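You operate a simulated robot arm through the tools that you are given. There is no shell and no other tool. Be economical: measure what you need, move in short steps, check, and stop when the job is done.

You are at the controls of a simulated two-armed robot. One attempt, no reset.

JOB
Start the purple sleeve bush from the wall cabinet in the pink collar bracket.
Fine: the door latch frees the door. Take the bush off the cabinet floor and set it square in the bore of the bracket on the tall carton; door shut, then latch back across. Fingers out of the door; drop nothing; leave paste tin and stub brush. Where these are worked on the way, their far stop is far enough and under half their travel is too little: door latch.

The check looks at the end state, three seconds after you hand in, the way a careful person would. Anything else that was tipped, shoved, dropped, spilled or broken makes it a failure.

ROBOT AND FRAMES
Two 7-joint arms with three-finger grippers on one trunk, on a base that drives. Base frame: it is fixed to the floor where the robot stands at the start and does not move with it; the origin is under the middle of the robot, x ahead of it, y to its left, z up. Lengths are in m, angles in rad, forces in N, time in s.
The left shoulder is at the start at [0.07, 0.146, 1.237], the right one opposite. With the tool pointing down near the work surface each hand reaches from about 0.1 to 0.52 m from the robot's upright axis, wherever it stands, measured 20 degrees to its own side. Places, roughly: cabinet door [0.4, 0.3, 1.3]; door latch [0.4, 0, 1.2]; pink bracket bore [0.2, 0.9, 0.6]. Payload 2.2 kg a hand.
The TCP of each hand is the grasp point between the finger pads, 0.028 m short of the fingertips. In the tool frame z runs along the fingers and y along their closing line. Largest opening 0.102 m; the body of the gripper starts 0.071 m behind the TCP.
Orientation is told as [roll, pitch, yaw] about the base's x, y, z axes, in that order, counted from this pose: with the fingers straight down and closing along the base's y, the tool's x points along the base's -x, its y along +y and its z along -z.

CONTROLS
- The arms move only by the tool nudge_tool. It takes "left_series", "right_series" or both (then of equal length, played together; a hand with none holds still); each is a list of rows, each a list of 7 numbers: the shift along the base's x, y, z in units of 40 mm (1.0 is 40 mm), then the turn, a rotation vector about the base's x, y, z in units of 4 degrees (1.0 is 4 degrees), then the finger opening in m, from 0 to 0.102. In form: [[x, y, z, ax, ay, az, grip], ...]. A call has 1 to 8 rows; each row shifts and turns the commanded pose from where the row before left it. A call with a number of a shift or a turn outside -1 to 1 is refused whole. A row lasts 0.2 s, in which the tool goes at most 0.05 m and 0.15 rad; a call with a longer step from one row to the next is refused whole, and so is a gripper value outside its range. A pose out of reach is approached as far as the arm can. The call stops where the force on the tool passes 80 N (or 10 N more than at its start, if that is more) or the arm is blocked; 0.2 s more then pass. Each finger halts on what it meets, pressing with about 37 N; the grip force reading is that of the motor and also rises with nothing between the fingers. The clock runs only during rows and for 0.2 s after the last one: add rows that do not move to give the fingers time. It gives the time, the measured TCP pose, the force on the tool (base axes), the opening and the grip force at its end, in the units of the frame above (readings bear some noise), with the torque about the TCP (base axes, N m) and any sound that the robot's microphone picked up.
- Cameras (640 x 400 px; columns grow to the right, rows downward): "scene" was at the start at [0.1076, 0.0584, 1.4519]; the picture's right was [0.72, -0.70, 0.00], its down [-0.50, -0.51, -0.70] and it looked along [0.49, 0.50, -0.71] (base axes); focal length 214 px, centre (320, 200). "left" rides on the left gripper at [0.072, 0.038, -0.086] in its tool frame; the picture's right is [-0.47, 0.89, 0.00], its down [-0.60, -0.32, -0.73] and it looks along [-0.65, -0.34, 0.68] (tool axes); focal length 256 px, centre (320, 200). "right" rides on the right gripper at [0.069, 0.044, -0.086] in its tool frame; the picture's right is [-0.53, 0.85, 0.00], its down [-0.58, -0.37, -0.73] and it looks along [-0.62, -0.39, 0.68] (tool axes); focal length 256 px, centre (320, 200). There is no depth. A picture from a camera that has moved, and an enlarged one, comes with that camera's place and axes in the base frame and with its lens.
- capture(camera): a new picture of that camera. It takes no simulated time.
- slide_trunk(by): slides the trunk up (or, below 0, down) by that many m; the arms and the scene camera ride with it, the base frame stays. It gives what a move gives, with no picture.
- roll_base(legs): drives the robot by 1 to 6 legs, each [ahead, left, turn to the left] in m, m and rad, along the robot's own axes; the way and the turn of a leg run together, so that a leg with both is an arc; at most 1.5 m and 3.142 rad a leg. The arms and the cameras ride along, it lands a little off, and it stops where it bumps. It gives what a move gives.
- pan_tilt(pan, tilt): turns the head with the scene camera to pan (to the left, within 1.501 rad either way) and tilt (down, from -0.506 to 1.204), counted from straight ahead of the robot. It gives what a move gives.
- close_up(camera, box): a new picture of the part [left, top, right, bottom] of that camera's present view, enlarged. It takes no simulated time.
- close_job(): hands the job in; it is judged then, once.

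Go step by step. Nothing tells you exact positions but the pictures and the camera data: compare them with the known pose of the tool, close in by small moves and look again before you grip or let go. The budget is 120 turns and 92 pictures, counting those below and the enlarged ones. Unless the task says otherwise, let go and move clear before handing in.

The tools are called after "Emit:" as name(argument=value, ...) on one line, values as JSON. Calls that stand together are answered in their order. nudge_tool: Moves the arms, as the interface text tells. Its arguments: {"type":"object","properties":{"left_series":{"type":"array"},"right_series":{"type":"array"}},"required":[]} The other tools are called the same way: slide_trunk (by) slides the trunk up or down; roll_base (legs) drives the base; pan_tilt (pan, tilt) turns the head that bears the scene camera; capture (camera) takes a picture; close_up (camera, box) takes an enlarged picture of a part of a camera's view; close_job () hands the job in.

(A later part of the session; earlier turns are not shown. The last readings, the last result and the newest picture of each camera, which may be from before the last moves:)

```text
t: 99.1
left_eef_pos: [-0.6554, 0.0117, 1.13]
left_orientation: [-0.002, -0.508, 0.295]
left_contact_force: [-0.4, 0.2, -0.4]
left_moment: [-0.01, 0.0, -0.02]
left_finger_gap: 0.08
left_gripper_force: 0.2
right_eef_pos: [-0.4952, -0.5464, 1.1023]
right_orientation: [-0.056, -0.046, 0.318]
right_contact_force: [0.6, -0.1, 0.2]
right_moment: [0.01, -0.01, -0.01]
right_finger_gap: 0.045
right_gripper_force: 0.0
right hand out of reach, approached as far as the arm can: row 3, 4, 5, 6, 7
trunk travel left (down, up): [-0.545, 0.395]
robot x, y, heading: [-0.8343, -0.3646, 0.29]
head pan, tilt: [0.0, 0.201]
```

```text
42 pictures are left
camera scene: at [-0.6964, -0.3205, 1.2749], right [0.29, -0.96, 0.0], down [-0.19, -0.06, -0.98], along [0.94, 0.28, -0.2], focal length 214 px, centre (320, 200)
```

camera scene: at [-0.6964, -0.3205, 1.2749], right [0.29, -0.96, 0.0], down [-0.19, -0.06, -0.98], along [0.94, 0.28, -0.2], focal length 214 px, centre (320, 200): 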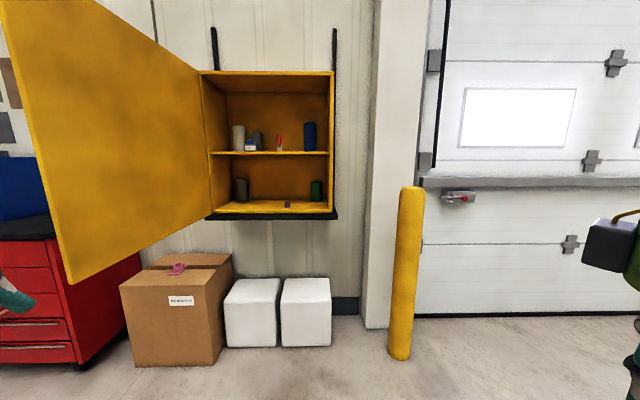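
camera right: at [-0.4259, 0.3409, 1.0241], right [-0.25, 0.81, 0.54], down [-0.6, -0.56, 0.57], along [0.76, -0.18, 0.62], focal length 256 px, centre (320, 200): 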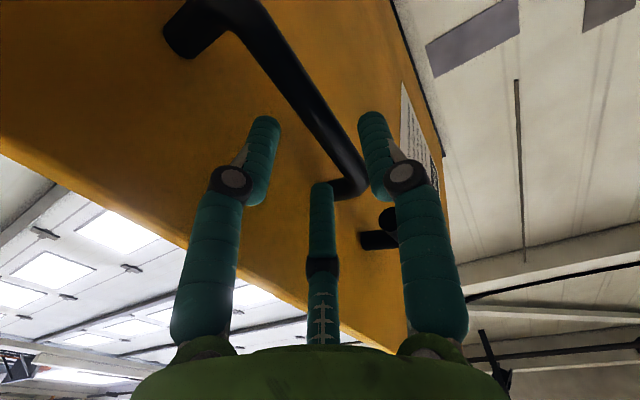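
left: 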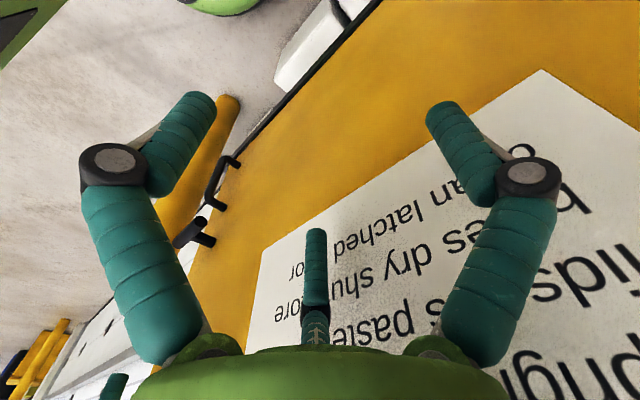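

The door stands at 90°, and the way to the cabinet is clear. I'll drive forward, finish tilting the left hand to about 48° below horizontal, and look at the bush up close.

Emit:
roll_base(legs=[[0.88, 0, 0]])

Emit:
nudge_tool(left_series=[[0, 0, 0, 0.3, -1, 0, 0.07], [0, 0, 0, 0.3, -1, 0, 0.07], [0, 0, 0, 0.3, -1, 0, 0.07], [0, 0, 0, 0, 0, 0, 0.07]])

Emit:
pan_tilt(pan=0.3, tilt=0.5)

Emit:
capture(camera="scene")

```text
t: 103.8
left_eef_pos: [0.1843, 0.2633, 1.1309]
left_orientation: [-0.001, -0.509, 0.295]
left_contact_force: [0.2, -0.9, 0.8]
left_moment: [-0.01, -0.01, -0.02]
left_finger_gap: 0.0798
left_gripper_force: 0.0
right_eef_pos: [0.3447, -0.2937, 1.1007]
right_orientation: [-0.054, -0.047, 0.321]
right_contact_force: [-0.2, 0.4, -0.5]
right_moment: [-0.02, 0.01, 0.02]
right_finger_gap: 0.0451
right_gripper_force: 0.1
trunk travel left (down, up): [-0.545, 0.395]
robot x, y, heading: [0.0073, -0.1108, 0.294]
head pan, tilt: [0.0, 0.201]
```

```text
t: 104.8
left_eef_pos: [0.1838, 0.2632, 1.1299]
left_orientation: [-0.003, -0.728, 0.295]
left_contact_force: [0.5, -0.7, -0.4]
left_moment: [0.01, 0.0, 0.0]
left_finger_gap: 0.07
left_gripper_force: 0.1
right_eef_pos: [0.344, -0.2935, 1.1011]
right_orientation: [-0.054, -0.044, 0.319]
right_contact_force: [1.4, 0.2, 0.3]
right_moment: [0.01, 0.0, -0.01]
right_finger_gap: 0.0449
right_gripper_force: 0.1
trunk travel left (down, up): [-0.545, 0.395]
robot x, y, heading: [0.003, -0.1098, 0.296]
head pan, tilt: [0.0, 0.201]
```

```text
t: 105.6
left_eef_pos: [0.1836, 0.2627, 1.1298]
left_orientation: [-0.001, -0.726, 0.294]
left_contact_force: [0.1, 0.3, -0.1]
left_moment: [0.03, -0.03, -0.02]
left_finger_gap: 0.0701
left_gripper_force: 0.0
right_eef_pos: [0.345, -0.2931, 1.1012]
right_orientation: [-0.053, -0.046, 0.319]
right_contact_force: [0.9, 0.2, 0.0]
right_moment: [-0.01, 0.01, 0.01]
right_finger_gap: 0.045
right_gripper_force: 0.0
trunk travel left (down, up): [-0.545, 0.395]
robot x, y, heading: [0.0102, -0.1138, 0.292]
head pan, tilt: [0.3, 0.499]
```

```text
41 pictures are left
camera scene: at [0.1295, -0.0444, 1.2473], right [0.56, -0.83, 0.0], down [-0.4, -0.27, -0.88], along [0.73, 0.49, -0.48], focal length 214 px, centre (320, 200)
```

scene: 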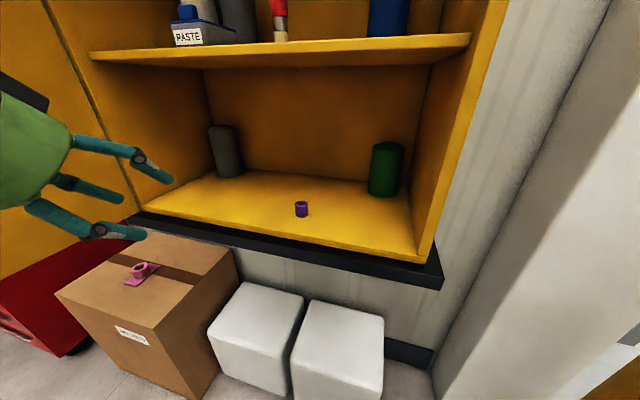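

Emit:
close_up(camera="scene", box=[260, 170, 350, 240])

```text
5.71 times, centred on (305, 205) of scene
camera zoom: at [0.1295, -0.0444, 1.2473], right [0.56, -0.83, 0.0], down [-0.4, -0.27, -0.88], along [0.73, 0.49, -0.48], focal length 1226 px, centre (406, 171)
```

zoom: 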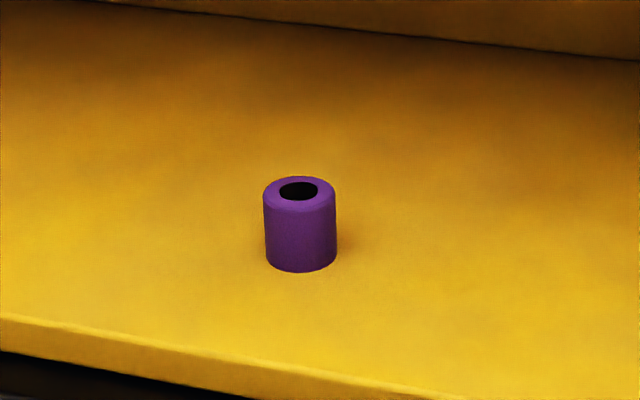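

The bush is a ring about 28 mm in diameter and 30 mm tall, with its top at z≈1.012, near (0.450, 0.223). I'll bring the left hand to a pre-grasp pose behind and above it and check with the wrist camera.

Emit:
nudge_tool(left_series=[[0.86, -0.243, -0.1, 0, 0, 0, 0.07], [0.86, -0.243, -0.1, 0, 0, 0, 0.07], [0.86, -0.243, -0.2, 0, 0, 0, 0.07], [0.86, -0.243, -0.25, 0, 0, 0, 0.07], [0.86, -0.243, -0.3, 0, 0, 0, 0.07], [0.86, -0.243, -0.3, 0, 0, 0, 0.07], [0, 0, 0, 0, 0, 0, 0.07]])

Emit:
capture(camera="left")

Emit:
capture(camera="scene")

```text
t: 107.2
left_eef_pos: [0.3909, 0.2056, 1.0789]
left_orientation: [-0.002, -0.727, 0.296]
left_contact_force: [-0.2, 0.0, 0.2]
left_moment: [-0.04, -0.02, -0.03]
left_finger_gap: 0.0702
left_gripper_force: 0.2
right_eef_pos: [0.3431, -0.2934, 1.1026]
right_orientation: [-0.057, -0.047, 0.32]
right_contact_force: [-1.0, 0.3, -0.6]
right_moment: [0.0, -0.03, -0.03]
right_finger_gap: 0.045
right_gripper_force: 0.1
trunk travel left (down, up): [-0.545, 0.395]
robot x, y, heading: [0.0033, -0.1121, 0.297]
head pan, tilt: [0.3, 0.499]
```

```text
39 pictures are left
camera left: at [0.2725, 0.2093, 1.0948], right [0.08, 0.95, 0.31], down [0.06, -0.31, 0.95], along [1.0, -0.05, -0.08], focal length 256 px, centre (320, 200)
```

left: 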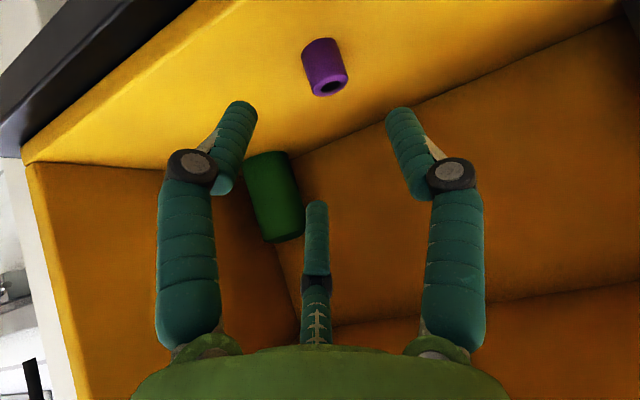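

```text
38 pictures are left
camera scene: at [0.1283, -0.0439, 1.2474], right [0.56, -0.83, 0.0], down [-0.4, -0.27, -0.88], along [0.73, 0.49, -0.48], focal length 214 px, centre (320, 200)
```

scene: 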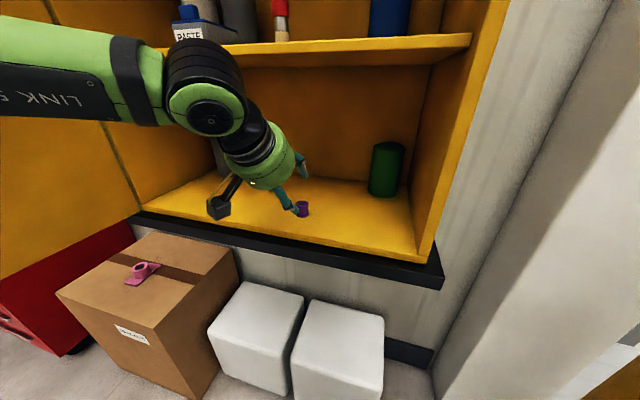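

Combining the rays, the bush top is at about (0.462, 0.231, 1.002). I'll move 60 % of the way and recheck.

Emit:
nudge_tool(left_series=[[0.3, 0.11, -0.34, 0, 0, 0, 0.07], [0.3, 0.11, -0.34, 0, 0, 0, 0.07], [0.3, 0.11, -0.34, 0, 0, 0, 0.07], [0, 0, 0, 0, 0, 0, 0.07]])

Emit:
capture(camera="left")

Emit:
close_up(camera="scene", box=[250, 140, 370, 230])

```text
t: 108.2
left_eef_pos: [0.4264, 0.2195, 1.0388]
left_orientation: [-0.002, -0.729, 0.295]
left_contact_force: [0.5, 0.8, 0.5]
left_moment: [-0.04, 0.01, 0.01]
left_finger_gap: 0.0698
left_gripper_force: 0.1
right_eef_pos: [0.3448, -0.2947, 1.1014]
right_orientation: [-0.055, -0.046, 0.32]
right_contact_force: [0.1, -0.4, 0.0]
right_moment: [0.01, 0.0, -0.03]
right_finger_gap: 0.045
right_gripper_force: 0.1
trunk travel left (down, up): [-0.545, 0.395]
robot x, y, heading: [0.0058, -0.1114, 0.289]
head pan, tilt: [0.3, 0.499]
```

```text
37 pictures are left
camera left: at [0.3099, 0.222, 1.0542], right [0.08, 0.95, 0.31], down [0.06, -0.31, 0.95], along [1.0, -0.05, -0.08], focal length 256 px, centre (320, 200)
```

left: 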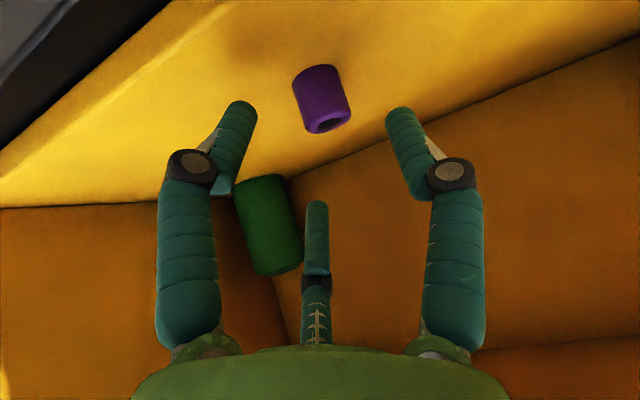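

```text
4.44 times, centred on (310, 185) of scene
camera zoom: at [0.129, -0.0444, 1.2473], right [0.56, -0.83, 0.0], down [-0.4, -0.27, -0.88], along [0.73, 0.49, -0.48], focal length 953 px, centre (364, 267)
```

zoom: 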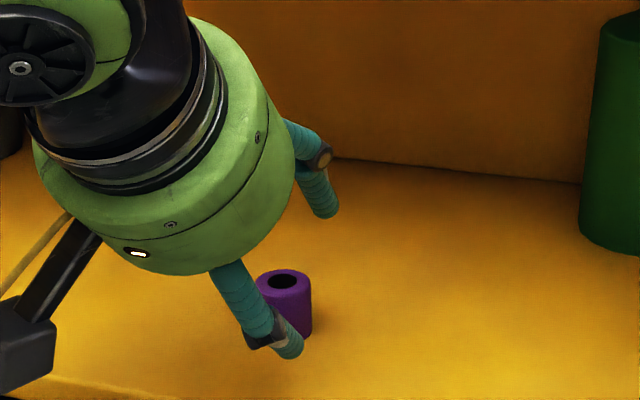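

Emit:
nudge_tool(left_series=[[0.23, 0.08, -0.26, 0, 0, 0, 0.07], [0.23, 0.08, -0.26, 0, 0, 0, 0.07], [0.23, 0.08, -0.26, 0, 0, 0, 0.07], [0, 0, 0, 0, 0, 0, 0.07]])

Emit:
capture(camera="left")

Emit:
close_up(camera="scene", box=[250, 140, 370, 230])

```text
t: 109.2
left_eef_pos: [0.4552, 0.228, 1.0086]
left_orientation: [-0.003, -0.725, 0.295]
left_contact_force: [-0.3, -1.8, 0.7]
left_moment: [0.1, 0.03, 0.08]
left_finger_gap: 0.0755
left_gripper_force: 1.8
right_eef_pos: [0.344, -0.2936, 1.1001]
right_orientation: [-0.053, -0.046, 0.32]
right_contact_force: [-0.7, -0.9, 0.8]
right_moment: [0.0, -0.02, -0.01]
right_finger_gap: 0.045
right_gripper_force: 0.1
trunk travel left (down, up): [-0.545, 0.395]
robot x, y, heading: [0.0058, -0.1088, 0.293]
head pan, tilt: [0.3, 0.499]
```

```text
35 pictures are left
camera left: at [0.3377, 0.2309, 1.0233], right [0.08, 0.95, 0.31], down [0.06, -0.31, 0.95], along [1.0, -0.05, -0.08], focal length 256 px, centre (320, 200)
```

left: 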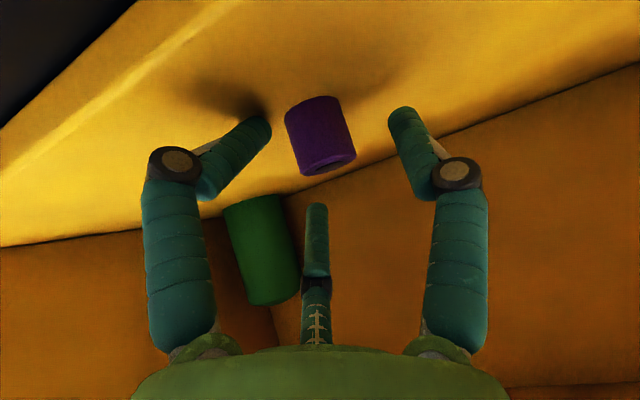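

```text
4.44 times, centred on (310, 185) of scene
camera zoom: at [0.129, -0.0449, 1.2473], right [0.56, -0.83, 0.0], down [-0.4, -0.27, -0.88], along [0.73, 0.49, -0.48], focal length 953 px, centre (364, 267)
```

zoom: 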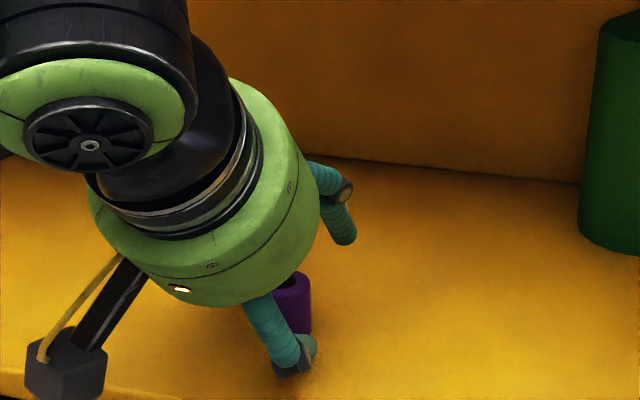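

A fingertip just touched the cabinet floor, so the floor is near z≈0.98. I'll raise 10 mm and then close gently.

Emit:
nudge_tool(left_series=[[0.07, 0.04, 0.25, 0, 0, 0, 0.07], [0, 0, 0, 0, 0, 0, 0.07]])

Emit:
capture(camera="left")

```text
t: 109.8
left_eef_pos: [0.4572, 0.2303, 1.0164]
left_orientation: [-0.002, -0.726, 0.296]
left_contact_force: [0.9, -0.5, 0.1]
left_moment: [0.01, -0.01, 0.02]
left_finger_gap: 0.07
left_gripper_force: 0.1
right_eef_pos: [0.3447, -0.2942, 1.1018]
right_orientation: [-0.053, -0.046, 0.319]
right_contact_force: [0.5, -0.5, 0.1]
right_moment: [0.04, -0.02, 0.0]
right_finger_gap: 0.0451
right_gripper_force: 0.1
trunk travel left (down, up): [-0.545, 0.395]
robot x, y, heading: [0.0079, -0.1109, 0.294]
head pan, tilt: [0.3, 0.499]
```

```text
33 pictures are left
camera left: at [0.3405, 0.233, 1.0331], right [0.08, 0.95, 0.31], down [0.06, -0.31, 0.95], along [1.0, -0.05, -0.08], focal length 256 px, centre (320, 200)
```

left: 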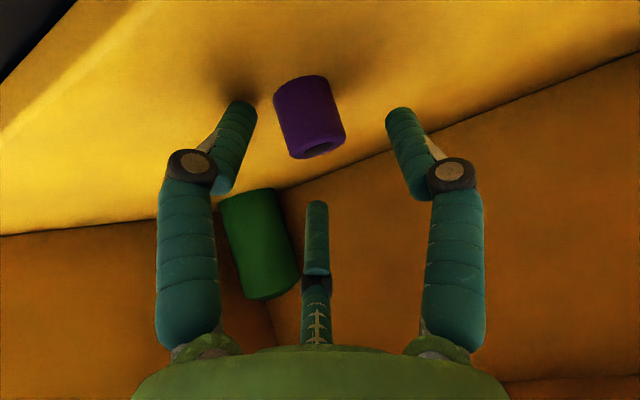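

Emit:
nudge_tool(left_series=[[0.03, -0.1, 0, 0, 0, 0, 0.06], [0, 0, 0, 0, 0, 0, 0.048], [0, 0, 0, 0, 0, 0, 0.04], [0, 0, 0, 0, 0, 0, 0.034], [0, 0, 0, 0, 0, 0, 0.028], [0, 0, 0, 0, 0, 0, 0.02], [0, 0, 0, 0, 0, 0, 0.015], [0, 0, 0, 0, 0, 0, 0.015]])

Emit:
capture(camera="left")

Emit:
close_up(camera="scene", box=[250, 140, 370, 230])

```text
t: 111.6
left_eef_pos: [0.4576, 0.2248, 1.0188]
left_orientation: [0.0, -0.73, 0.296]
left_contact_force: [-1.0, -0.4, 4.6]
left_moment: [-0.03, -0.01, 0.0]
left_finger_gap: 0.0352
left_gripper_force: 36.6
right_eef_pos: [0.3446, -0.2939, 1.1012]
right_orientation: [-0.055, -0.047, 0.319]
right_contact_force: [0.3, -0.3, -0.3]
right_moment: [-0.01, 0.0, -0.02]
right_finger_gap: 0.0449
right_gripper_force: 0.0
trunk travel left (down, up): [-0.545, 0.395]
robot x, y, heading: [0.0052, -0.1126, 0.293]
head pan, tilt: [0.3, 0.499]
```

```text
32 pictures are left
camera left: at [0.3414, 0.2284, 1.0342], right [0.08, 0.95, 0.31], down [0.06, -0.31, 0.95], along [1.0, -0.05, -0.08], focal length 256 px, centre (320, 200)
```

left: 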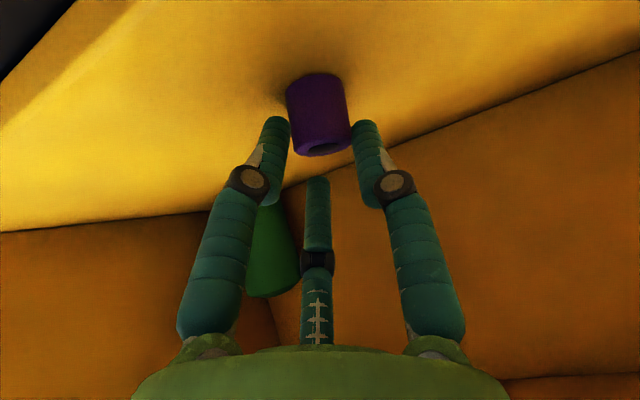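

```text
4.44 times, centred on (310, 185) of scene
camera zoom: at [0.1288, -0.0448, 1.2474], right [0.56, -0.83, 0.0], down [-0.4, -0.27, -0.88], along [0.73, 0.49, -0.48], focal length 953 px, centre (364, 267)
```

zoom: 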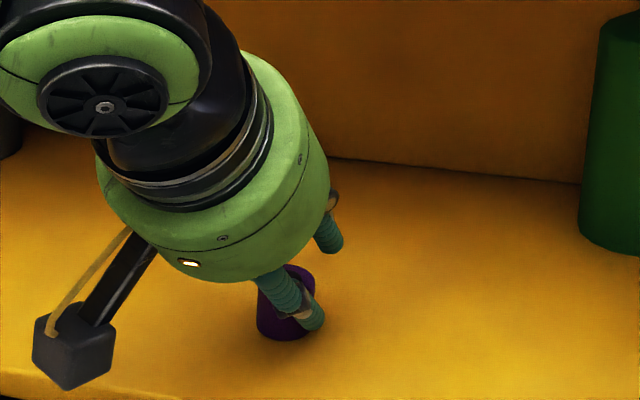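

Gripped at 35 mm with firm force. I'll lift 25 mm straight up and check.

Emit:
nudge_tool(left_series=[[0, 0, 0.2, 0, 0, 0, 0.015], [0, 0, 0.2, 0, 0, 0, 0.015], [0, 0, 0.25, 0, 0, 0, 0.015], [0, 0, 0, 0, 0, 0, 0.015]])

Emit:
capture(camera="left")

Emit:
close_up(camera="scene", box=[250, 140, 370, 230])

```text
t: 112.6
left_eef_pos: [0.4589, 0.2261, 1.0441]
left_orientation: [0.0, -0.725, 0.296]
left_contact_force: [-0.2, -0.3, -0.9]
left_moment: [-0.02, -0.01, 0.01]
left_finger_gap: 0.035
left_gripper_force: 36.8
right_eef_pos: [0.3453, -0.2934, 1.1021]
right_orientation: [-0.056, -0.045, 0.319]
right_contact_force: [0.2, 0.7, 0.8]
right_moment: [0.01, 0.03, 0.03]
right_finger_gap: 0.0453
right_gripper_force: 0.1
trunk travel left (down, up): [-0.545, 0.395]
robot x, y, heading: [0.005, -0.1098, 0.296]
head pan, tilt: [0.3, 0.499]
```

```text
30 pictures are left
camera left: at [0.3417, 0.2294, 1.059], right [0.08, 0.95, 0.31], down [0.06, -0.31, 0.95], along [1.0, -0.05, -0.08], focal length 256 px, centre (320, 200)
```

left: 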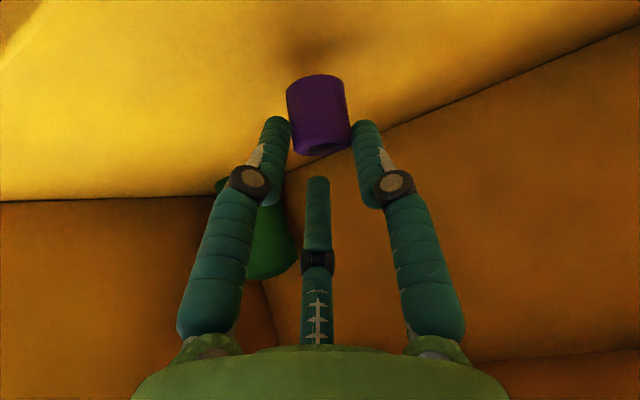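

```text
4.44 times, centred on (310, 185) of scene
camera zoom: at [0.1297, -0.0442, 1.2472], right [0.56, -0.83, 0.0], down [-0.4, -0.27, -0.88], along [0.73, 0.49, -0.48], focal length 953 px, centre (364, 267)
```

zoom: 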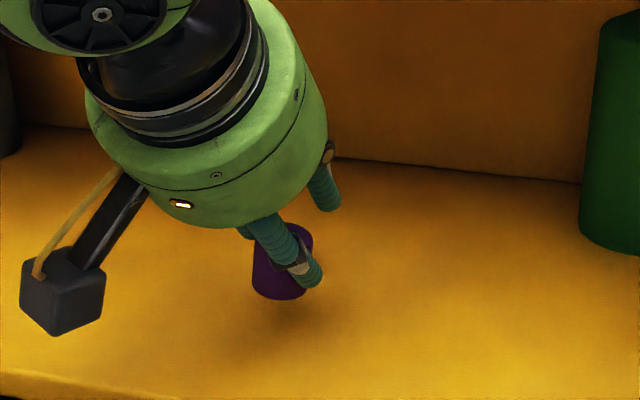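

The bush is held upright and hasn't shifted in the fingers. Next I'll back out of the cabinet and tuck the left hand. Then I'll raise the trunk so the right hand can push the door shut above its handle and latch.

Emit:
roll_base(legs=[[-0.95, 0, 0]])

Emit:
slide_trunk(by=0.26)

Emit:
nudge_tool(left_series=[[-0.6, 0.1, 0, 0, 0, 0, 0.015], [-0.7, 0.05, 0, 0, 0, 0, 0.015], [-0.7, 0.05, 0, 0, 0, 0, 0.015], [-0.7, 0.05, 0, 0, 0, 0, 0.015], [-0.7, 0.05, 0, 0, 0, 0, 0.015], [-0.7, 0.05, 0, 0, 0, 0, 0.015], [-0.6, 0.05, 0, 0, 0, 0, 0.015], [0, 0, 0, 0, 0, 0, 0.015]], right_series=[[0, 0, 0, 0, 0, 0, 0.02], [0, 0, 0, 0, 0, 0, 0.01], [0, 0, 0, 0, 0, 0, 0.01], [0, 0, 0, 0, 0, 0, 0.01], [0, 0, 0, 0, 0, 0, 0.01], [0, 0, 0, 0, 0, 0, 0.01], [0, 0, 0, 0, 0, 0, 0.01], [0, 0, 0, 0, 0, 0, 0.01]])

```text
t: 117.5
left_eef_pos: [-0.4416, -0.0464, 1.0432]
left_orientation: [-0.001, -0.725, 0.284]
left_contact_force: [-0.8, -0.8, -1.9]
left_moment: [-0.02, 0.02, -0.01]
left_finger_gap: 0.0349
left_gripper_force: 36.5
right_eef_pos: [-0.5637, -0.5644, 1.101]
right_orientation: [-0.055, -0.045, 0.307]
right_contact_force: [-0.8, -1.0, -0.1]
right_moment: [0.0, 0.01, 0.0]
right_finger_gap: 0.0451
right_gripper_force: 0.0
trunk travel left (down, up): [-0.545, 0.395]
robot x, y, heading: [-0.8977, -0.3768, 0.274]
head pan, tilt: [0.3, 0.499]
```

```text
t: 120.2
left_eef_pos: [-0.4412, -0.0461, 1.3037]
left_orientation: [-0.002, -0.726, 0.283]
left_contact_force: [0.5, -1.3, -0.7]
left_moment: [-0.01, -0.01, 0.0]
left_finger_gap: 0.0342
left_gripper_force: 36.8
right_eef_pos: [-0.5624, -0.564, 1.3613]
right_orientation: [-0.053, -0.047, 0.308]
right_contact_force: [0.8, -0.2, 0.0]
right_moment: [-0.02, -0.01, -0.01]
right_finger_gap: 0.0451
right_gripper_force: 0.1
trunk travel left (down, up): [-0.805, 0.135]
robot x, y, heading: [-0.9007, -0.3782, 0.281]
head pan, tilt: [0.3, 0.499]
```

```text
t: 122.0
left_eef_pos: [-0.6296, -0.0292, 1.3036]
left_orientation: [-0.002, -0.728, 0.281]
left_contact_force: [0.2, -1.1, -0.5]
left_moment: [-0.02, -0.01, 0.0]
left_finger_gap: 0.0346
left_gripper_force: 37.2
right_eef_pos: [-0.561, -0.5649, 1.361]
right_orientation: [-0.055, -0.045, 0.307]
right_contact_force: [0.8, -0.5, 0.0]
right_moment: [0.02, 0.02, 0.01]
right_finger_gap: 0.0098
right_gripper_force: 0.1
trunk travel left (down, up): [-0.805, 0.135]
robot x, y, heading: [-0.898, -0.3771, 0.281]
head pan, tilt: [0.3, 0.499]
```

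Emit:
roll_base(legs=[[0, 0, 0.012], [0, 1.04, 0], [0.48, 0, 0]])

Emit:
pan_tilt(pan=-0.5, tilt=0.3)

Emit:
capture(camera="scene")

```text
t: 130.1
left_eef_pos: [-0.4736, 1.1027, 1.3039]
left_orientation: [-0.003, -0.728, 0.286]
left_contact_force: [-0.7, -0.3, -1.1]
left_moment: [0.01, -0.02, -0.01]
left_finger_gap: 0.0342
left_gripper_force: 37.1
right_eef_pos: [-0.4052, 0.5671, 1.3622]
right_orientation: [-0.055, -0.047, 0.311]
right_contact_force: [0.3, -0.4, -0.2]
right_moment: [0.0, -0.01, 0.0]
right_finger_gap: 0.01
right_gripper_force: 0.0
trunk travel left (down, up): [-0.805, 0.135]
robot x, y, heading: [-0.7376, 0.7571, 0.284]
head pan, tilt: [0.3, 0.499]
```

```text
t: 131.2
left_eef_pos: [-0.4726, 1.1028, 1.3036]
left_orientation: [-0.002, -0.727, 0.287]
left_contact_force: [0.1, 0.2, -0.1]
left_moment: [-0.03, 0.0, 0.03]
left_finger_gap: 0.034
left_gripper_force: 37.2
right_eef_pos: [-0.4041, 0.5671, 1.3609]
right_orientation: [-0.053, -0.045, 0.311]
right_contact_force: [0.0, 0.1, -0.2]
right_moment: [-0.02, 0.0, 0.03]
right_finger_gap: 0.01
right_gripper_force: 0.0
trunk travel left (down, up): [-0.805, 0.135]
robot x, y, heading: [-0.7422, 0.7541, 0.283]
head pan, tilt: [-0.499, 0.3]
```

```text
28 pictures are left
camera scene: at [-0.6013, 0.7494, 1.5257], right [-0.21, -0.98, 0.0], down [-0.29, 0.06, -0.96], along [0.93, -0.2, -0.3], focal length 214 px, centre (320, 200)
```

scene: 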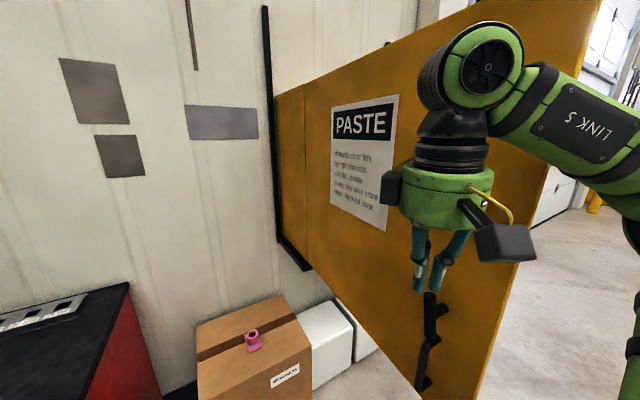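

The right hand is beside the open door's outer face, above the latch and handle. I'll push the door closed along an arc, starting with 90°→60°.

Emit:
roll_base(legs=[[-0.028, -0.076, 0], [0.01, -0.181, 0], [0.057, -0.171, 0]])

Emit:
capture(camera="scene")

```text
t: 134.6
left_eef_pos: [-0.3174, 0.7043, 1.3012]
left_orientation: [-0.008, -0.728, 0.292]
left_contact_force: [0.3, 0.5, -0.6]
left_moment: [-0.03, 0.03, -0.03]
left_finger_gap: 0.0341
left_gripper_force: 37.4
right_eef_pos: [-0.2476, 0.1711, 1.3626]
right_orientation: [-0.058, -0.047, 0.313]
right_contact_force: [-0.5, 0.6, 0.5]
right_moment: [-0.09, -0.02, 0.0]
right_finger_gap: 0.0101
right_gripper_force: 0.1
trunk travel left (down, up): [-0.805, 0.135]
robot x, y, heading: [-0.5823, 0.3515, 0.281]
head pan, tilt: [-0.499, 0.3]
```

```text
27 pictures are left
camera scene: at [-0.4461, 0.3526, 1.526], right [-0.21, -0.98, 0.0], down [-0.29, 0.06, -0.96], along [0.93, -0.2, -0.29], focal length 214 px, centre (320, 200)
```

scene: 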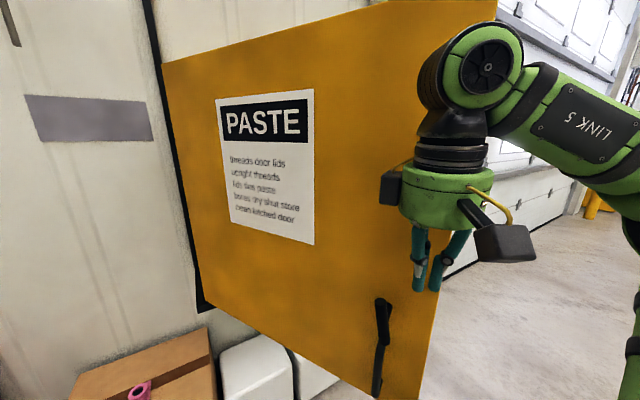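

Emit:
roll_base(legs=[[0.125, -0.133, 0], [0.129, -0.115, 0], [0.1, -0.056, 0]])

Emit:
capture(camera="scene")

```text
t: 138.0
left_eef_pos: [0.115, 0.509, 1.3034]
left_orientation: [-0.003, -0.729, 0.284]
left_contact_force: [0.7, 0.7, -1.2]
left_moment: [-0.01, -0.04, -0.04]
left_finger_gap: 0.0338
left_gripper_force: 37.1
right_eef_pos: [0.1825, -0.025, 1.362]
right_orientation: [-0.058, -0.048, 0.309]
right_contact_force: [0.1, -0.1, 0.4]
right_moment: [-0.04, -0.03, 0.02]
right_finger_gap: 0.0101
right_gripper_force: 0.1
trunk travel left (down, up): [-0.805, 0.135]
robot x, y, heading: [-0.1496, 0.1611, 0.282]
head pan, tilt: [-0.499, 0.3]
```

```text
26 pictures are left
camera scene: at [-0.0148, 0.1573, 1.526], right [-0.22, -0.98, 0.0], down [-0.29, 0.06, -0.96], along [0.93, -0.21, -0.29], focal length 214 px, centre (320, 200)
```

scene: 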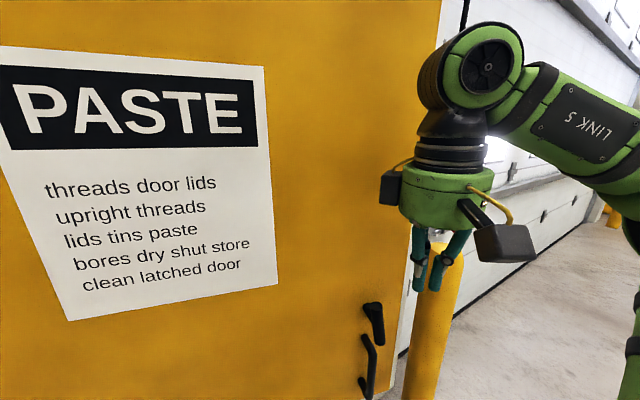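

The door has swung to about 15°. I'll push it home with the right arm.

Emit:
nudge_tool(right_series=[[0.7, 0.21, 0, 0, 0, 0, 0.01], [0.7, 0.21, 0, 0, 0, 0, 0.01], [0.7, 0.21, 0, 0, 0, 0, 0.01], [0.7, 0.21, 0, 0, 0, 0, 0.01], [0.6, 0.18, 0, 0, 0, 0, 0.01], [0.5, 0.15, 0, 0, 0, 0, 0.01], [0.4, 0.12, 0, 0, 0, 0, 0.01], [0, 0, 0, 0, 0, 0, 0.01]])

Emit:
capture(camera="scene")

```text
t: 139.8
left_eef_pos: [0.1168, 0.509, 1.3041]
left_orientation: [-0.003, -0.727, 0.283]
left_contact_force: [-0.1, 0.5, -0.8]
left_moment: [0.0, 0.0, -0.01]
left_finger_gap: 0.0339
left_gripper_force: 37.0
right_eef_pos: [0.3572, 0.0261, 1.362]
right_orientation: [-0.055, -0.048, 0.31]
right_contact_force: [-0.1, 0.4, -0.1]
right_moment: [-0.01, -0.02, 0.02]
right_finger_gap: 0.0101
right_gripper_force: 0.1
trunk travel left (down, up): [-0.805, 0.135]
robot x, y, heading: [-0.1541, 0.1646, 0.28]
head pan, tilt: [-0.499, 0.3]
```

```text
25 pictures are left
camera scene: at [-0.0126, 0.1565, 1.5257], right [-0.22, -0.98, 0.0], down [-0.29, 0.06, -0.96], along [0.93, -0.21, -0.3], focal length 214 px, centre (320, 200)
```

scene: 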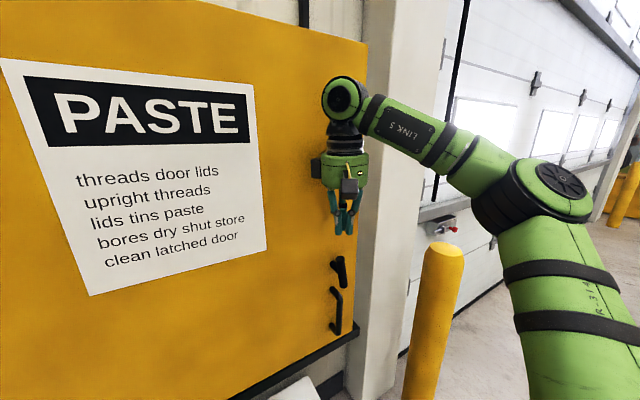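

Emit:
nudge_tool(right_series=[[0.3, 0.09, 0, 0, 0, 0, 0.01], [0.3, 0.09, 0, 0, 0, 0, 0.01], [0.3, 0.09, 0, 0, 0, 0, 0.01], [0.3, 0.09, 0, 0, 0, 0, 0.01], [0.3, 0.09, 0, 0, 0, 0, 0.01], [0.3, 0.09, 0, 0, 0, 0, 0.01], [0, 0, 0, 0, 0, 0, 0.01]])

Emit:
capture(camera="scene")

```text
t: 140.8
left_eef_pos: [0.1001, 0.5003, 1.3093]
left_orientation: [0.001, -0.739, 0.279]
left_contact_force: [-0.7, 0.0, -0.7]
left_moment: [0.01, 0.02, 0.02]
left_finger_gap: 0.0336
left_gripper_force: 37.4
right_eef_pos: [0.3752, 0.0286, 1.3678]
right_orientation: [-0.063, -0.023, 0.329]
right_contact_force: [-49.1, -14.6, -7.6]
right_moment: [0.87, -3.64, 1.29]
right_finger_gap: 0.0102
right_gripper_force: 0.1
trunk travel left (down, up): [-0.805, 0.135]
robot x, y, heading: [-0.1529, 0.1624, 0.283]
head pan, tilt: [-0.499, 0.3]
stopped in row 5 (right hand): the force on the tool passed its limit at 87 N (the readings are from after the stop); the commanded pose is now the measured one
```

```text
24 pictures are left
camera scene: at [-0.0339, 0.1474, 1.5278], right [-0.22, -0.98, -0.01], down [-0.27, 0.07, -0.96], along [0.94, -0.21, -0.28], focal length 214 px, centre (320, 200)
```

scene: 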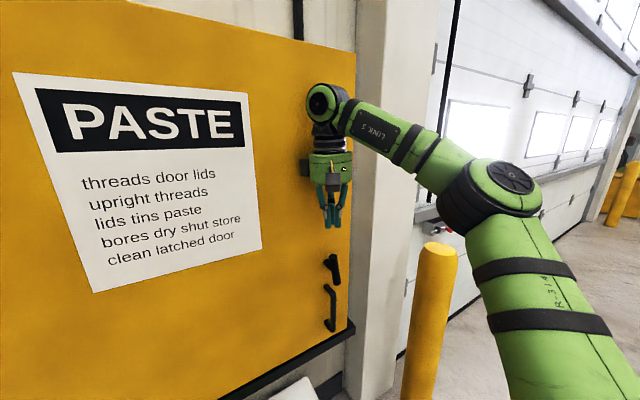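

The door is shut (firm contact). The left-hand gap has crept from 35.0 to 33.6 mm, so I'll check the bush.

Emit:
capture(camera="left")

Emit:
nudge_tool(right_series=[[-0.5, -0.15, 0, 0, 0, 0, 0.01], [-0.6, -0.18, 0, 0, 0, 0, 0.01], [-0.6, -0.18, 0, 0, 0, 0, 0.01], [-0.6, -0.18, 0, 0, 0, 0, 0.01], [0, 0, 0, 0, 0, 0, 0.01]])

```text
23 pictures are left
camera left: at [-0.0164, 0.5054, 1.3227], right [0.09, 0.95, 0.31], down [0.04, -0.32, 0.95], along [1.0, -0.07, -0.07], focal length 256 px, centre (320, 200)
```

left: 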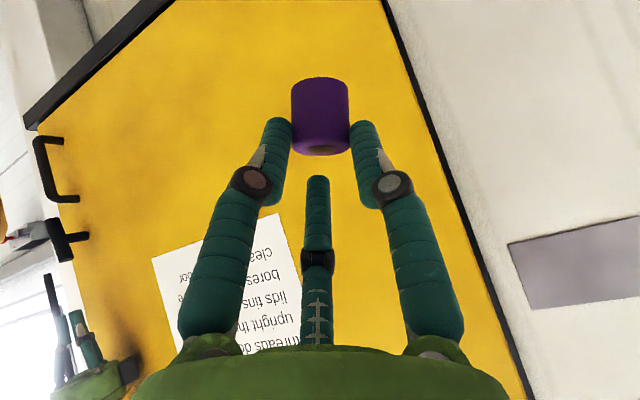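

```text
t: 142.0
left_eef_pos: [0.1188, 0.5089, 1.3031]
left_orientation: [-0.001, -0.727, 0.281]
left_contact_force: [0.5, 0.4, -0.7]
left_moment: [-0.03, 0.04, 0.0]
left_finger_gap: 0.0338
left_gripper_force: 37.0
right_eef_pos: [0.3058, 0.0108, 1.3582]
right_orientation: [-0.063, -0.013, 0.319]
right_contact_force: [0.8, 0.4, 0.4]
right_moment: [0.0, 0.01, -0.01]
right_finger_gap: 0.01
right_gripper_force: 0.1
trunk travel left (down, up): [-0.805, 0.135]
robot x, y, heading: [-0.1569, 0.1635, 0.278]
head pan, tilt: [-0.499, 0.3]
```

Right hand is clear of the door. The bush looks slightly rotated in the fingers, so I'll inspect it more closely from both cameras.

Emit:
close_up(camera="left", box=[260, 60, 380, 180])

Emit:
pan_tilt(pan=0.8, tilt=0.5)

Emit:
capture(camera="scene")

```text
3.33 times, centred on (320, 120) of left
camera zoom: at [0.0017, 0.5134, 1.3182], right [0.09, 0.95, 0.31], down [0.06, -0.31, 0.95], along [0.99, -0.07, -0.08], focal length 853 px, centre (320, 467)
```

zoom: 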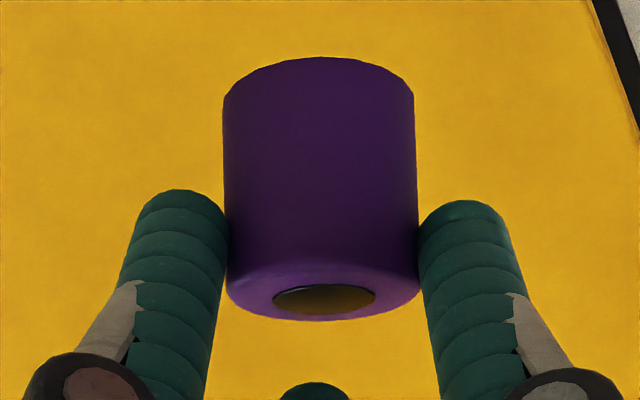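

```text
t: 143.5
left_eef_pos: [0.1179, 0.508, 1.3028]
left_orientation: [-0.002, -0.726, 0.281]
left_contact_force: [0.0, 0.0, -1.4]
left_moment: [0.01, 0.0, 0.01]
left_finger_gap: 0.0336
left_gripper_force: 37.3
right_eef_pos: [0.3048, 0.0105, 1.3578]
right_orientation: [-0.062, -0.016, 0.319]
right_contact_force: [-0.2, -0.9, -0.1]
right_moment: [0.03, 0.02, 0.01]
right_finger_gap: 0.0099
right_gripper_force: 0.1
trunk travel left (down, up): [-0.805, 0.135]
robot x, y, heading: [-0.1542, 0.1592, 0.281]
head pan, tilt: [0.799, 0.499]
```

```text
21 pictures are left
camera scene: at [-0.0612, 0.2567, 1.5073], right [0.88, -0.47, 0.0], down [-0.23, -0.42, -0.88], along [0.42, 0.77, -0.48], focal length 214 px, centre (320, 200)
```

scene: 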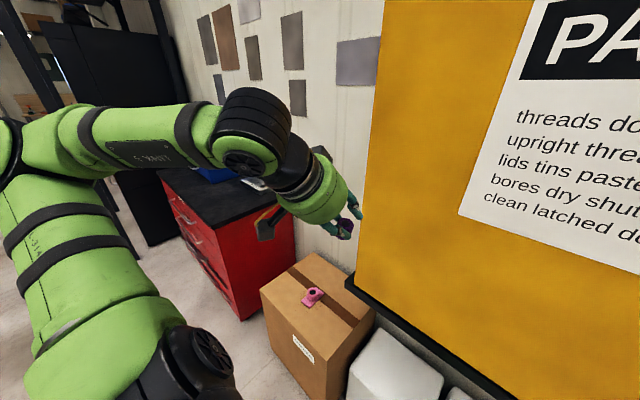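

Measured against the wrist-camera axes, the bush has settled square to the pads. Its axis leans about 17° about the approach direction, so rolling the hand −18° should bring it upright. I'll do that and tuck the right hand at the same time.

Emit:
nudge_tool(left_series=[[0, 0, 0, -0.86, -0.26, 0, 0.015], [0, 0, 0, -0.86, -0.26, 0, 0.015], [0, 0, 0, -0.86, -0.26, 0, 0.015], [0, 0, 0, -0.86, -0.26, 0, 0.015], [0, 0, 0, -0.86, -0.26, 0, 0.015], [0, 0, 0, 0, 0, 0, 0.015]], right_series=[[-0.57, -0.175, 0, 0, 0, 0, 0.01], [-0.57, -0.175, 0, 0, 0, 0, 0.01], [-0.57, -0.175, 0, 0, 0, 0, 0.01], [-0.57, -0.175, 0, 0, 0, 0, 0.01], [-0.57, -0.175, 0, 0, 0, 0, 0.01], [0, 0, 0, 0, 0, 0, 0.01]])

Emit:
close_up(camera="left", box=[260, 60, 380, 180])

Emit:
close_up(camera="scene", box=[290, 170, 390, 250])

```text
t: 144.9
left_eef_pos: [0.1181, 0.5078, 1.3025]
left_orientation: [-0.411, -0.687, 0.552]
left_contact_force: [-0.3, 0.0, -0.7]
left_moment: [-0.05, 0.01, -0.02]
left_finger_gap: 0.0337
left_gripper_force: 36.9
right_eef_pos: [0.1913, -0.0247, 1.3579]
right_orientation: [-0.062, -0.013, 0.319]
right_contact_force: [-0.6, -0.6, 0.0]
right_moment: [0.0, -0.03, -0.01]
right_finger_gap: 0.0099
right_gripper_force: 0.0
trunk travel left (down, up): [-0.805, 0.135]
robot x, y, heading: [-0.1544, 0.1598, 0.276]
head pan, tilt: [0.799, 0.499]
```

```text
3.33 times, centred on (320, 120) of left
camera zoom: at [0.0002, 0.5156, 1.3055], right [0.07, 1.0, 0.02], down [-0.03, -0.02, 1.0], along [1.0, -0.07, 0.03], focal length 853 px, centre (320, 467)
```

zoom: 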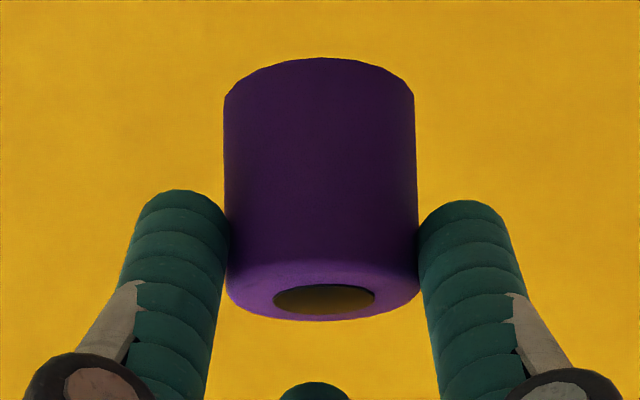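

```text
5.00 times, centred on (340, 210) of scene
camera zoom: at [-0.0604, 0.2568, 1.5072], right [0.88, -0.47, 0.0], down [-0.23, -0.42, -0.88], along [0.42, 0.77, -0.48], focal length 1072 px, centre (220, 150)
```

zoom: 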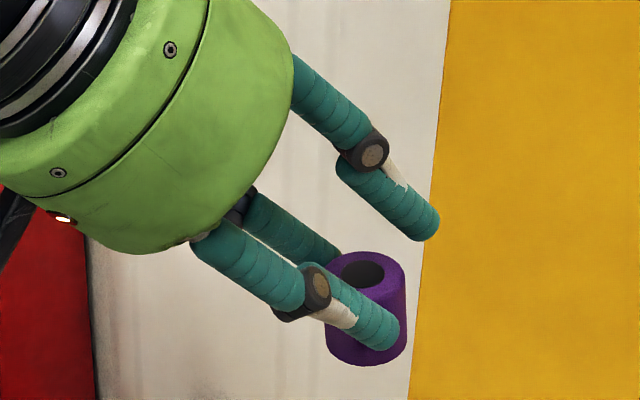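

The bush is now square laterally, with maybe 4° of residual pitch (top toward the robot), which I'll correct. Then I'll sidestep left to the carton and lower the trunk.

Emit:
nudge_tool(left_series=[[0, 0, 0, -0.29, 0.957, 0, 0.015], [0, 0, 0, 0, 0, 0, 0.015]])

Emit:
roll_base(legs=[[0, 0, 0.02], [0, 0.35, 0], [0.06, 0, 0]])

Emit:
slide_trunk(by=-0.54)

Emit:
pan_tilt(pan=0.45, tilt=0.6)

Emit:
capture(camera="scene")

```text
t: 145.5
left_eef_pos: [0.1179, 0.5083, 1.3025]
left_orientation: [-0.392, -0.619, 0.536]
left_contact_force: [1.3, -1.0, -1.2]
left_moment: [0.0, 0.04, -0.02]
left_finger_gap: 0.0336
left_gripper_force: 37.6
right_eef_pos: [0.1904, -0.0243, 1.3585]
right_orientation: [-0.064, -0.016, 0.318]
right_contact_force: [-0.3, 0.1, -0.2]
right_moment: [0.0, -0.02, -0.01]
right_finger_gap: 0.0102
right_gripper_force: 0.2
trunk travel left (down, up): [-0.805, 0.135]
robot x, y, heading: [-0.1524, 0.16, 0.278]
head pan, tilt: [0.799, 0.499]
```

```text
t: 148.7
left_eef_pos: [0.0555, 0.8623, 1.3072]
left_orientation: [-0.39, -0.629, 0.563]
left_contact_force: [-0.6, -0.5, -0.9]
left_moment: [0.05, -0.02, 0.05]
left_finger_gap: 0.0334
left_gripper_force: 37.1
right_eef_pos: [0.1422, 0.3322, 1.3612]
right_orientation: [-0.063, -0.022, 0.346]
right_contact_force: [-0.5, -0.5, 0.7]
right_moment: [0.06, -0.06, 0.06]
right_finger_gap: 0.0099
right_gripper_force: 0.0
trunk travel left (down, up): [-0.805, 0.135]
robot x, y, heading: [-0.199, 0.5144, 0.303]
head pan, tilt: [0.799, 0.499]
```

```text
refused: -0.54 is not a number from -0.4 to 0.4
```

```text
t: 149.5
left_eef_pos: [0.0652, 0.867, 1.3043]
left_orientation: [-0.389, -0.618, 0.562]
left_contact_force: [0.3, 0.6, -0.8]
left_moment: [0.01, 0.02, -0.01]
left_finger_gap: 0.0335
left_gripper_force: 37.2
right_eef_pos: [0.1507, 0.3372, 1.3576]
right_orientation: [-0.062, -0.015, 0.344]
right_contact_force: [0.7, 0.2, 0.4]
right_moment: [-0.01, 0.04, 0.01]
right_finger_gap: 0.0099
right_gripper_force: 0.1
trunk travel left (down, up): [-0.805, 0.135]
robot x, y, heading: [-0.1964, 0.513, 0.307]
head pan, tilt: [0.45, 0.6]
```

```text
18 pictures are left
camera scene: at [-0.0837, 0.5911, 1.4979], right [0.69, -0.73, 0.0], down [-0.41, -0.39, -0.82], along [0.6, 0.57, -0.57], focal length 214 px, centre (320, 200)
```

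scene: 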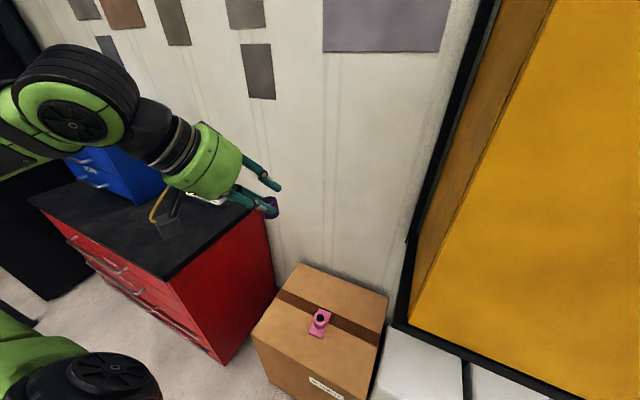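

The bracket bore is at about (0.237, 0.893), z≈0.61–0.63. I'll lower the trunk in two slides (−0.27 each), then bring the bush over the bore.

Emit:
slide_trunk(by=-0.27)

Emit:
slide_trunk(by=-0.25)

Emit:
nudge_tool(left_series=[[0.6, 0.1, 0, 0, 0, 0, 0.015], [0.6, 0.1, 0, 0, 0, 0, 0.015], [0.6, 0.1, 0, 0, 0, 0, 0.015], [0.6, 0.1, 0, 0, 0, 0, 0.015], [0.6, 0.1, 0, 0, 0, 0, 0.015], [0.6, 0.1, 0, 0, 0, 0, 0.015], [0, 0, 0, 0, 0, 0, 0.015]])

Emit:
capture(camera="left")

Emit:
capture(camera="scene")

```text
t: 152.3
left_eef_pos: [0.0622, 0.8667, 1.0337]
left_orientation: [-0.391, -0.621, 0.563]
left_contact_force: [0.1, 0.4, -1.6]
left_moment: [-0.02, 0.02, 0.0]
left_finger_gap: 0.0333
left_gripper_force: 37.1
right_eef_pos: [0.1496, 0.3369, 1.0888]
right_orientation: [-0.063, -0.016, 0.347]
right_contact_force: [0.0, 0.1, 0.9]
right_moment: [0.0, 0.0, -0.02]
right_finger_gap: 0.0102
right_gripper_force: 0.1
trunk travel left (down, up): [-0.535, 0.405]
robot x, y, heading: [-0.2003, 0.5164, 0.3]
head pan, tilt: [0.45, 0.6]
```

```text
t: 154.8
left_eef_pos: [0.0628, 0.8661, 0.7845]
left_orientation: [-0.391, -0.621, 0.561]
left_contact_force: [0.5, -0.2, -1.0]
left_moment: [0.0, 0.02, 0.0]
left_finger_gap: 0.033
left_gripper_force: 37.2
right_eef_pos: [0.1499, 0.3365, 0.8401]
right_orientation: [-0.063, -0.016, 0.345]
right_contact_force: [0.3, -0.5, 0.0]
right_moment: [0.0, -0.01, -0.04]
right_finger_gap: 0.01
right_gripper_force: 0.0
trunk travel left (down, up): [-0.285, 0.655]
robot x, y, heading: [-0.1943, 0.512, 0.3]
head pan, tilt: [0.45, 0.6]
```

```text
t: 156.4
left_eef_pos: [0.2068, 0.8901, 0.7835]
left_orientation: [-0.391, -0.62, 0.563]
left_contact_force: [0.7, -0.3, -1.3]
left_moment: [0.04, 0.03, 0.0]
left_finger_gap: 0.0334
left_gripper_force: 37.0
right_eef_pos: [0.1491, 0.3361, 0.8389]
right_orientation: [-0.062, -0.017, 0.345]
right_contact_force: [0.1, -1.0, -0.3]
right_moment: [0.02, 0.02, 0.03]
right_finger_gap: 0.01
right_gripper_force: 0.0
trunk travel left (down, up): [-0.285, 0.655]
robot x, y, heading: [-0.1976, 0.5128, 0.304]
head pan, tilt: [0.45, 0.6]
```

```text
17 pictures are left
camera left: at [0.0894, 0.8954, 0.7933], right [0.05, 1.0, 0.0], down [0.03, 0.0, 1.0], along [1.0, -0.05, -0.03], focal length 256 px, centre (320, 200)
```

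left: 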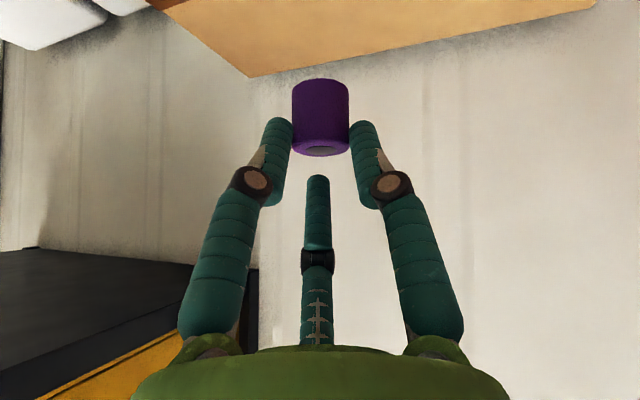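

```text
16 pictures are left
camera scene: at [-0.0862, 0.5901, 0.9782], right [0.69, -0.73, 0.0], down [-0.41, -0.39, -0.83], along [0.6, 0.57, -0.56], focal length 214 px, centre (320, 200)
```

scene: 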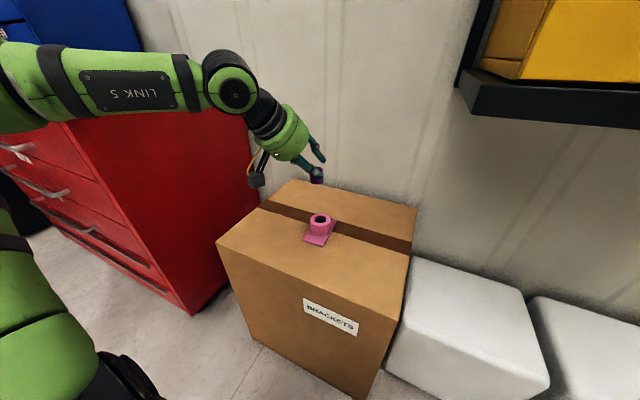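

I'll zoom in on the bush and the bracket together.

Emit:
close_up(camera="scene", box=[270, 150, 380, 250])

```text
4.00 times, centred on (325, 200) of scene
camera zoom: at [-0.0862, 0.5901, 0.9782], right [0.69, -0.73, 0.0], down [-0.41, -0.39, -0.83], along [0.6, 0.57, -0.56], focal length 858 px, centre (300, 200)
```

zoom: 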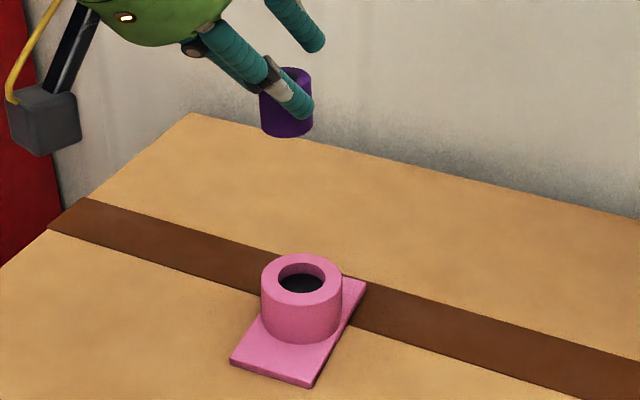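

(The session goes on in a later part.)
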